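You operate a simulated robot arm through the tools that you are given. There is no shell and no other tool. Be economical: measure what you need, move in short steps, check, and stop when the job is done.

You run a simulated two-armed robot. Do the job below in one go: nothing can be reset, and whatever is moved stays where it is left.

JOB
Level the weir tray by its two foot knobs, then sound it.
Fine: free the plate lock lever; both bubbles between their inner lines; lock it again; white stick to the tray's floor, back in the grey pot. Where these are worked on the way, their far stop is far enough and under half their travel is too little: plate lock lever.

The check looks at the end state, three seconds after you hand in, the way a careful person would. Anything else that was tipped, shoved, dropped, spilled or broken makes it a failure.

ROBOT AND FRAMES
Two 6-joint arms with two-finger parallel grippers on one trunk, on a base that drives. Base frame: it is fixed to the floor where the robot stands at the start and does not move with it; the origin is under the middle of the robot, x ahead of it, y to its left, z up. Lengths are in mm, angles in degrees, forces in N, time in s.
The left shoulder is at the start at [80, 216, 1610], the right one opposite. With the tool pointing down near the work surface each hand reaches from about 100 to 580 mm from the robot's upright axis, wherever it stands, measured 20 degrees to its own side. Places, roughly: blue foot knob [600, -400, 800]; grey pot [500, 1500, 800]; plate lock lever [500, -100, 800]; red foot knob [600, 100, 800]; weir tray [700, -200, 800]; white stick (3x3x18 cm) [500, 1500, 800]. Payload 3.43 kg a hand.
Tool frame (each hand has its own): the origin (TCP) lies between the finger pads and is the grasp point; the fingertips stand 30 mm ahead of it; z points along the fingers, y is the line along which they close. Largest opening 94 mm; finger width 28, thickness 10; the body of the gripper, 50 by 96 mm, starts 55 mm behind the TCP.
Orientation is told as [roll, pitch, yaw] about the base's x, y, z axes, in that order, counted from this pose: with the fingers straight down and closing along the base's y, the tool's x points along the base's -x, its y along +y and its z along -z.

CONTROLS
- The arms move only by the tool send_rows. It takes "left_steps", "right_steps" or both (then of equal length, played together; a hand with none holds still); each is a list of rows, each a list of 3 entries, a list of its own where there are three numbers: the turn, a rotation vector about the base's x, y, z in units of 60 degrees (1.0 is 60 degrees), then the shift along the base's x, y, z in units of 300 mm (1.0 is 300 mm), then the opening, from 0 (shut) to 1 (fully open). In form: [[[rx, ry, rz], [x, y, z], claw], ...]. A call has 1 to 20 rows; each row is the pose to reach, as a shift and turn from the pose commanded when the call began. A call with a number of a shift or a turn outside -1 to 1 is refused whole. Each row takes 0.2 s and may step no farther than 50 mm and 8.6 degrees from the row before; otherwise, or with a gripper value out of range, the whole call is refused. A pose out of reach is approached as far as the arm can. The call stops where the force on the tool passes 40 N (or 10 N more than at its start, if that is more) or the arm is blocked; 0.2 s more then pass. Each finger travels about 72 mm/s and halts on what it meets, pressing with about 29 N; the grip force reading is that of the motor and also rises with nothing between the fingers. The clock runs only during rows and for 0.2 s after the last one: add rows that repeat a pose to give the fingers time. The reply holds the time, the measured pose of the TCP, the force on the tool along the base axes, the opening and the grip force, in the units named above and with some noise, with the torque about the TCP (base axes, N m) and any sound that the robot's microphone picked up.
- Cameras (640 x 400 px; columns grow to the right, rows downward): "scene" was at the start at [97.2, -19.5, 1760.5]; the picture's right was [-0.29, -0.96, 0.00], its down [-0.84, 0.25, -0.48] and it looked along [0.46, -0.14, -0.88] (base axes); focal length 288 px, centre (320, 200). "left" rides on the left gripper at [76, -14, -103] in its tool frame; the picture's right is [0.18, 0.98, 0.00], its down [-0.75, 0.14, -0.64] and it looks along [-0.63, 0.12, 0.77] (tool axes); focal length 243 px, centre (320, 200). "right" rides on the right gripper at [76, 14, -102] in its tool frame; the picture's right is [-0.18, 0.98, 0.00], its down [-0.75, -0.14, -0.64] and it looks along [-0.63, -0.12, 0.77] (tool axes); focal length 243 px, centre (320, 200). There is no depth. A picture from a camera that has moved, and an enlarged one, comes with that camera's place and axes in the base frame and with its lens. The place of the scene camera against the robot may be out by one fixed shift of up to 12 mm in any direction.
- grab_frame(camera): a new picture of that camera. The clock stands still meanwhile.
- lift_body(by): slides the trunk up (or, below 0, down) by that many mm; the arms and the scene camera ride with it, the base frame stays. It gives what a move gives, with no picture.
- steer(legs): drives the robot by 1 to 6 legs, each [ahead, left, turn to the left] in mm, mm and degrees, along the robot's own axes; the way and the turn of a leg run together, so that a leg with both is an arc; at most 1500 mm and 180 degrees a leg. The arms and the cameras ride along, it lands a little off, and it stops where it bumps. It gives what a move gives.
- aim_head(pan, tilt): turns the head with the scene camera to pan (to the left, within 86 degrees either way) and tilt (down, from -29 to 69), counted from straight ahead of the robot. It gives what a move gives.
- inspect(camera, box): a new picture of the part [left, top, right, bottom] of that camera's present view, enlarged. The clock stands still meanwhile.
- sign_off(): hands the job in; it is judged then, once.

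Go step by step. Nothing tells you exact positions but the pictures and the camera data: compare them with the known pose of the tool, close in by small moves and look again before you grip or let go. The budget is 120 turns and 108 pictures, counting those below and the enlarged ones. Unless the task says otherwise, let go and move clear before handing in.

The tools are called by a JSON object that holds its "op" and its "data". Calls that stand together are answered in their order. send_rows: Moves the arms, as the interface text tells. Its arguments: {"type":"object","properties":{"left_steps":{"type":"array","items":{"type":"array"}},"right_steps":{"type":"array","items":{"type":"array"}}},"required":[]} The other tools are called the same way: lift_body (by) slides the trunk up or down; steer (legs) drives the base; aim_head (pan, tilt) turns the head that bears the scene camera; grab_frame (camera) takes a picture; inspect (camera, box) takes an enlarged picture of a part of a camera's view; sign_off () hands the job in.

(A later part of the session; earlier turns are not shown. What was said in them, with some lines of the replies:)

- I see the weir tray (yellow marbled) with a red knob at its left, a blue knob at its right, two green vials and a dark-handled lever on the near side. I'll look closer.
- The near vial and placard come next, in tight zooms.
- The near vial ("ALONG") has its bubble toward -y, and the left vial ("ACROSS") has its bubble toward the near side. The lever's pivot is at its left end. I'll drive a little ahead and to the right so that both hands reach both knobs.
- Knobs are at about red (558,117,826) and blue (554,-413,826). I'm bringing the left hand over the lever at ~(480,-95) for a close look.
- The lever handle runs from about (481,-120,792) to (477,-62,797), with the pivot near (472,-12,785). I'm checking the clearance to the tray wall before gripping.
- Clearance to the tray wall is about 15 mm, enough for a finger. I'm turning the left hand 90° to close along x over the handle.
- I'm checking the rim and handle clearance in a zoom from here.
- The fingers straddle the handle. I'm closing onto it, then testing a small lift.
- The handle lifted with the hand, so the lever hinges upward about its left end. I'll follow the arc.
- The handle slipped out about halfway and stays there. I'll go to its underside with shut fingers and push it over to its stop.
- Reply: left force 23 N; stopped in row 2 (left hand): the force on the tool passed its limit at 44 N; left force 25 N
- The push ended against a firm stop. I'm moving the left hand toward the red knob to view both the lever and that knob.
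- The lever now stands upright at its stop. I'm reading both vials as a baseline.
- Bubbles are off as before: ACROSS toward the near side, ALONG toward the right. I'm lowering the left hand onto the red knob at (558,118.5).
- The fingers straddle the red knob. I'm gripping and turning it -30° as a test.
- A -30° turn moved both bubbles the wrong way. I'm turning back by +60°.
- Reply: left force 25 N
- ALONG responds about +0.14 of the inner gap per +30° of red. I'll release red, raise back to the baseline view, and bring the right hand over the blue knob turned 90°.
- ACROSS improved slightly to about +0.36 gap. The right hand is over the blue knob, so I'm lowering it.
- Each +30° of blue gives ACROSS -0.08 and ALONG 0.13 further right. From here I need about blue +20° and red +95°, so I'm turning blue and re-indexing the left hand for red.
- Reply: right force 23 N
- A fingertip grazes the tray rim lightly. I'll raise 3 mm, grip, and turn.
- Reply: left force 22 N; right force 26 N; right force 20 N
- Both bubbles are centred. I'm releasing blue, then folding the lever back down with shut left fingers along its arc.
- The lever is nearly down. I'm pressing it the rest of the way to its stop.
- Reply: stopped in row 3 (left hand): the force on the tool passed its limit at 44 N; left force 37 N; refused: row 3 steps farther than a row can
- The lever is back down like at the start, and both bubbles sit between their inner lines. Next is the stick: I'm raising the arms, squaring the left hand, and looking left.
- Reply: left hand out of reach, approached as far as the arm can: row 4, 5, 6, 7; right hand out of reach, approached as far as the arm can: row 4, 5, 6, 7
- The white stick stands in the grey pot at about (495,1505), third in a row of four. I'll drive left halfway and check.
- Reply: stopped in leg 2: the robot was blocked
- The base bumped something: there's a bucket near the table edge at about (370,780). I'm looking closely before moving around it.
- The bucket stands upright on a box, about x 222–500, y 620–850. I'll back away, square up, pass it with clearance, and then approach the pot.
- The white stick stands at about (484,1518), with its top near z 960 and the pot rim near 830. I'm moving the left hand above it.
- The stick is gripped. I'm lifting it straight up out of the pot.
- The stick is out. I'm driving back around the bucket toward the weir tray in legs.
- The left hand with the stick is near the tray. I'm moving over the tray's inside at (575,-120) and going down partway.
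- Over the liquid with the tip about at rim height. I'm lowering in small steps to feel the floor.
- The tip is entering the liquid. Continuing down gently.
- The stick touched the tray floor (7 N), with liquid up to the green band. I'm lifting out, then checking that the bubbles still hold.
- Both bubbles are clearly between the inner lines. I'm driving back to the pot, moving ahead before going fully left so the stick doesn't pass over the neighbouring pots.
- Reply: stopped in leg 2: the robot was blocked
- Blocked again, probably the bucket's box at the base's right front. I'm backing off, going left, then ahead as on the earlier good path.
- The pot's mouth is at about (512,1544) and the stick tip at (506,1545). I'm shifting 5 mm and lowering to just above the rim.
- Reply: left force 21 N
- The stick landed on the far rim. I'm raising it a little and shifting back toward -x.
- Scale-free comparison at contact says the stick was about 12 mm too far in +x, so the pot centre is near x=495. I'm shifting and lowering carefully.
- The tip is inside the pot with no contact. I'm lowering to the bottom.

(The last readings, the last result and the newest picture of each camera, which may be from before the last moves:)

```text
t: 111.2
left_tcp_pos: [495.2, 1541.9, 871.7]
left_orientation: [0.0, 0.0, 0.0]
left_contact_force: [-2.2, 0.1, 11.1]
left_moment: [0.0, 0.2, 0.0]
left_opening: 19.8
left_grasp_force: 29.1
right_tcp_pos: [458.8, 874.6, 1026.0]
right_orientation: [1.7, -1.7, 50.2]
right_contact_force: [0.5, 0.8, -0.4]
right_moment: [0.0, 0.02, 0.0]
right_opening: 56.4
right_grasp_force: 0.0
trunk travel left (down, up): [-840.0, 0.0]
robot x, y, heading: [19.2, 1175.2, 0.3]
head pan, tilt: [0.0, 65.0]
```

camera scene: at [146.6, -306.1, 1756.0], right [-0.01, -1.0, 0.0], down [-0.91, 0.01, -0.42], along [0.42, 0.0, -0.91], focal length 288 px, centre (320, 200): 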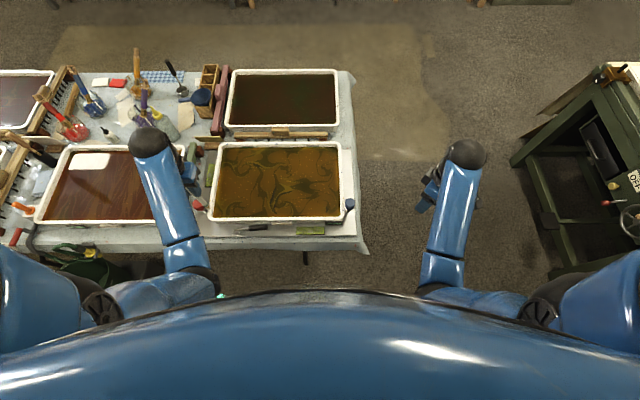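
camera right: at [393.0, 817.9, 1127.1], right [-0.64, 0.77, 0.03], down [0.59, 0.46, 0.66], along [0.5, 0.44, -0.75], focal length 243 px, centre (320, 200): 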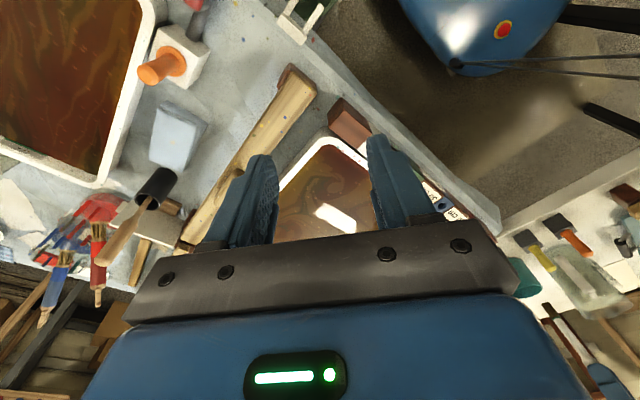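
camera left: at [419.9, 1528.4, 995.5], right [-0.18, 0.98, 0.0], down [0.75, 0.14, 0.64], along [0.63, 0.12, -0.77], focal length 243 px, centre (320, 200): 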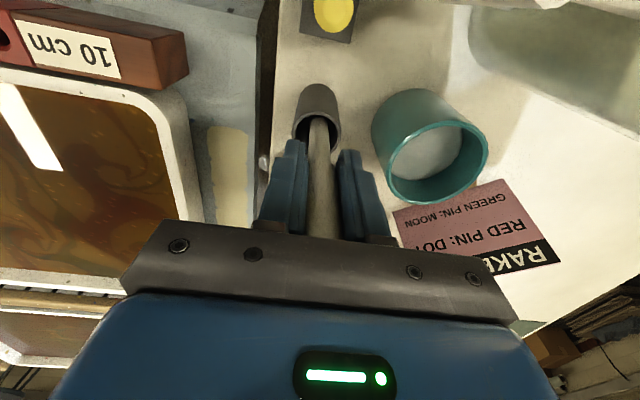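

The stick touched the pot bottom (11 N). I'm opening gently and rising straight up.

{"op": "send_rows", "data": {"left_steps": [[[0, 0, 0], [0, 0, 0.006], 0.2], [[0, 0, 0], [0, 0, 0.006], 0.35], [[0, 0, 0], [0, 0, 0.006], 0.55], [[0, 0, 0], [0, 0, 0.006], 0.65], [[0, 0, 0], [0, 0, 0.08], 0.65], [[0, 0, 0], [0, 0, 0.2], 0.65], [[0, 0, 0], [0, 0, 0.34], 0.65], [[0, 0, 0], [0, 0, 0.48], 0.65], [[0, 0, 0], [0, 0, 0.55], 0.65], [[0, 0, 0], [0, 0, 0.55], 0.65]]}}

{"op": "grab_frame", "data": {"camera": "left"}}

```text
t: 113.5
left_tcp_pos: [495.6, 1543.4, 1034.5]
left_orientation: [-0.1, 0.1, -0.1]
left_contact_force: [0.3, -0.1, -1.2]
left_moment: [0.01, -0.03, 0.01]
left_opening: 61.1
left_grasp_force: 0.0
right_tcp_pos: [460.3, 876.6, 1025.0]
right_orientation: [1.6, -1.7, 50.3]
right_contact_force: [0.9, 1.1, 0.8]
right_moment: [0.0, 0.01, 0.02]
right_opening: 56.2
right_grasp_force: 0.1
trunk travel left (down, up): [-840.0, 0.0]
robot x, y, heading: [22.9, 1177.1, -0.0]
head pan, tilt: [0.0, 65.0]
```

```text
14 pictures are left
camera left: at [419.7, 1527.9, 1137.0], right [-0.18, 0.98, 0.0], down [0.75, 0.14, 0.64], along [0.63, 0.12, -0.77], focal length 243 px, centre (320, 200)
```

left: 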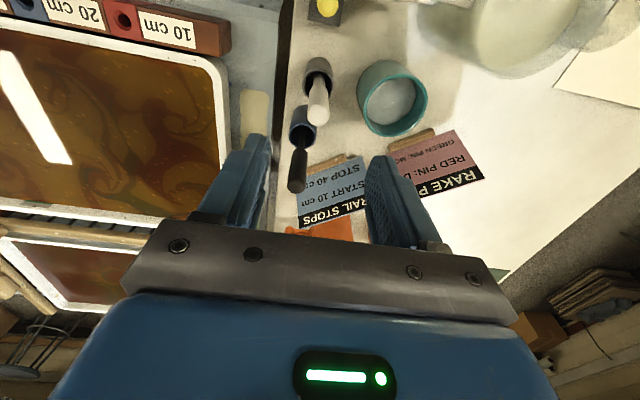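

The stick stands in its grey pot. I'm moving the hand clear and glancing at the bucket I bumped.

{"op": "send_rows", "data": {"left_steps": [[[0, 0, 0], [0, -0.14, 0], 0.65], [[0, 0, 0], [0, -0.28, 0], 0.65], [[0, 0, 0], [0, -0.42, 0], 0.65], [[0, 0, 0], [0, -0.5, 0], 0.65]]}}

{"op": "aim_head", "data": {"pan": -45, "tilt": 55}}

{"op": "grab_frame", "data": {"camera": "scene"}}

```text
t: 114.5
left_tcp_pos: [497.1, 1392.8, 1033.0]
left_orientation: [-0.1, 0.1, 0.1]
left_contact_force: [-0.5, -0.1, 1.5]
left_moment: [-0.01, -0.01, 0.0]
left_opening: 61.1
left_grasp_force: 0.0
right_tcp_pos: [460.4, 874.0, 1024.2]
right_orientation: [1.7, -1.6, 50.3]
right_contact_force: [-0.3, 0.0, -0.2]
right_moment: [-0.03, 0.01, -0.01]
right_opening: 56.6
right_grasp_force: 0.0
trunk travel left (down, up): [-840.0, 0.0]
robot x, y, heading: [24.2, 1178.3, 0.3]
head pan, tilt: [0.0, 65.0]
```

```text
t: 115.6
left_tcp_pos: [496.3, 1393.6, 1033.0]
left_orientation: [-0.2, 0.1, 0.0]
left_contact_force: [-0.7, -0.1, -0.5]
left_moment: [0.01, 0.03, 0.03]
left_opening: 61.0
left_grasp_force: 0.0
right_tcp_pos: [458.9, 875.4, 1024.4]
right_orientation: [1.6, -1.5, 50.2]
right_contact_force: [0.3, 0.3, 1.0]
right_moment: [-0.01, -0.03, 0.01]
right_opening: 56.4
right_grasp_force: 0.0
trunk travel left (down, up): [-840.0, 0.0]
robot x, y, heading: [20.7, 1177.9, 0.1]
head pan, tilt: [-45.0, 55.0]
```

```text
13 pictures are left
camera scene: at [109.1, 1125.6, 1767.7], right [-0.7, -0.71, 0.0], down [-0.58, 0.58, -0.57], along [0.41, -0.4, -0.82], focal length 288 px, centre (320, 200)
```

scene: 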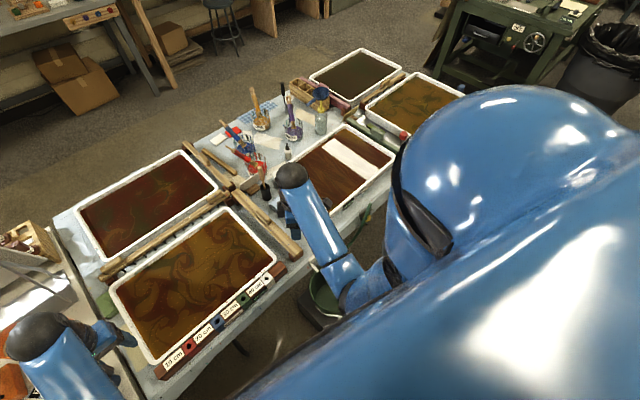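

{"op": "inspect", "data": {"camera": "scene", "box": [270, 190, 400, 340]}}

```text
2.67 times, centred on (335, 265) of scene
camera zoom: at [109.1, 1125.6, 1767.7], right [-0.7, -0.71, 0.0], down [-0.58, 0.58, -0.57], along [0.41, -0.4, -0.82], focal length 768 px, centre (280, 27)
```

zoom: 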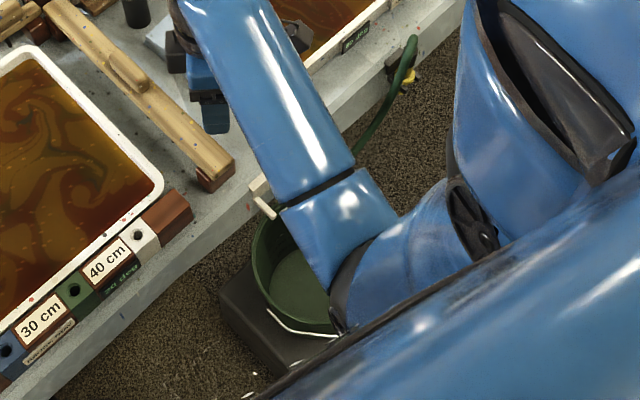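

The bucket is upright on its box with the hose in place. Both hands are empty and clear, so I'm handing in.

{"op": "sign_off", "data": {}}

```text
The job is handed in.
```

The tray is levelled with both bubbles between their inner lines, and the lever is locked again. The white stick touched the tray's floor and is back in the grey pot, and I've handed the job in.

One thing may count against it: the base bumped something twice on the way to the pot, most likely the bucket's box by the table. The bucket is still upright with its hose attached, but I couldn't tell whether it shifted.
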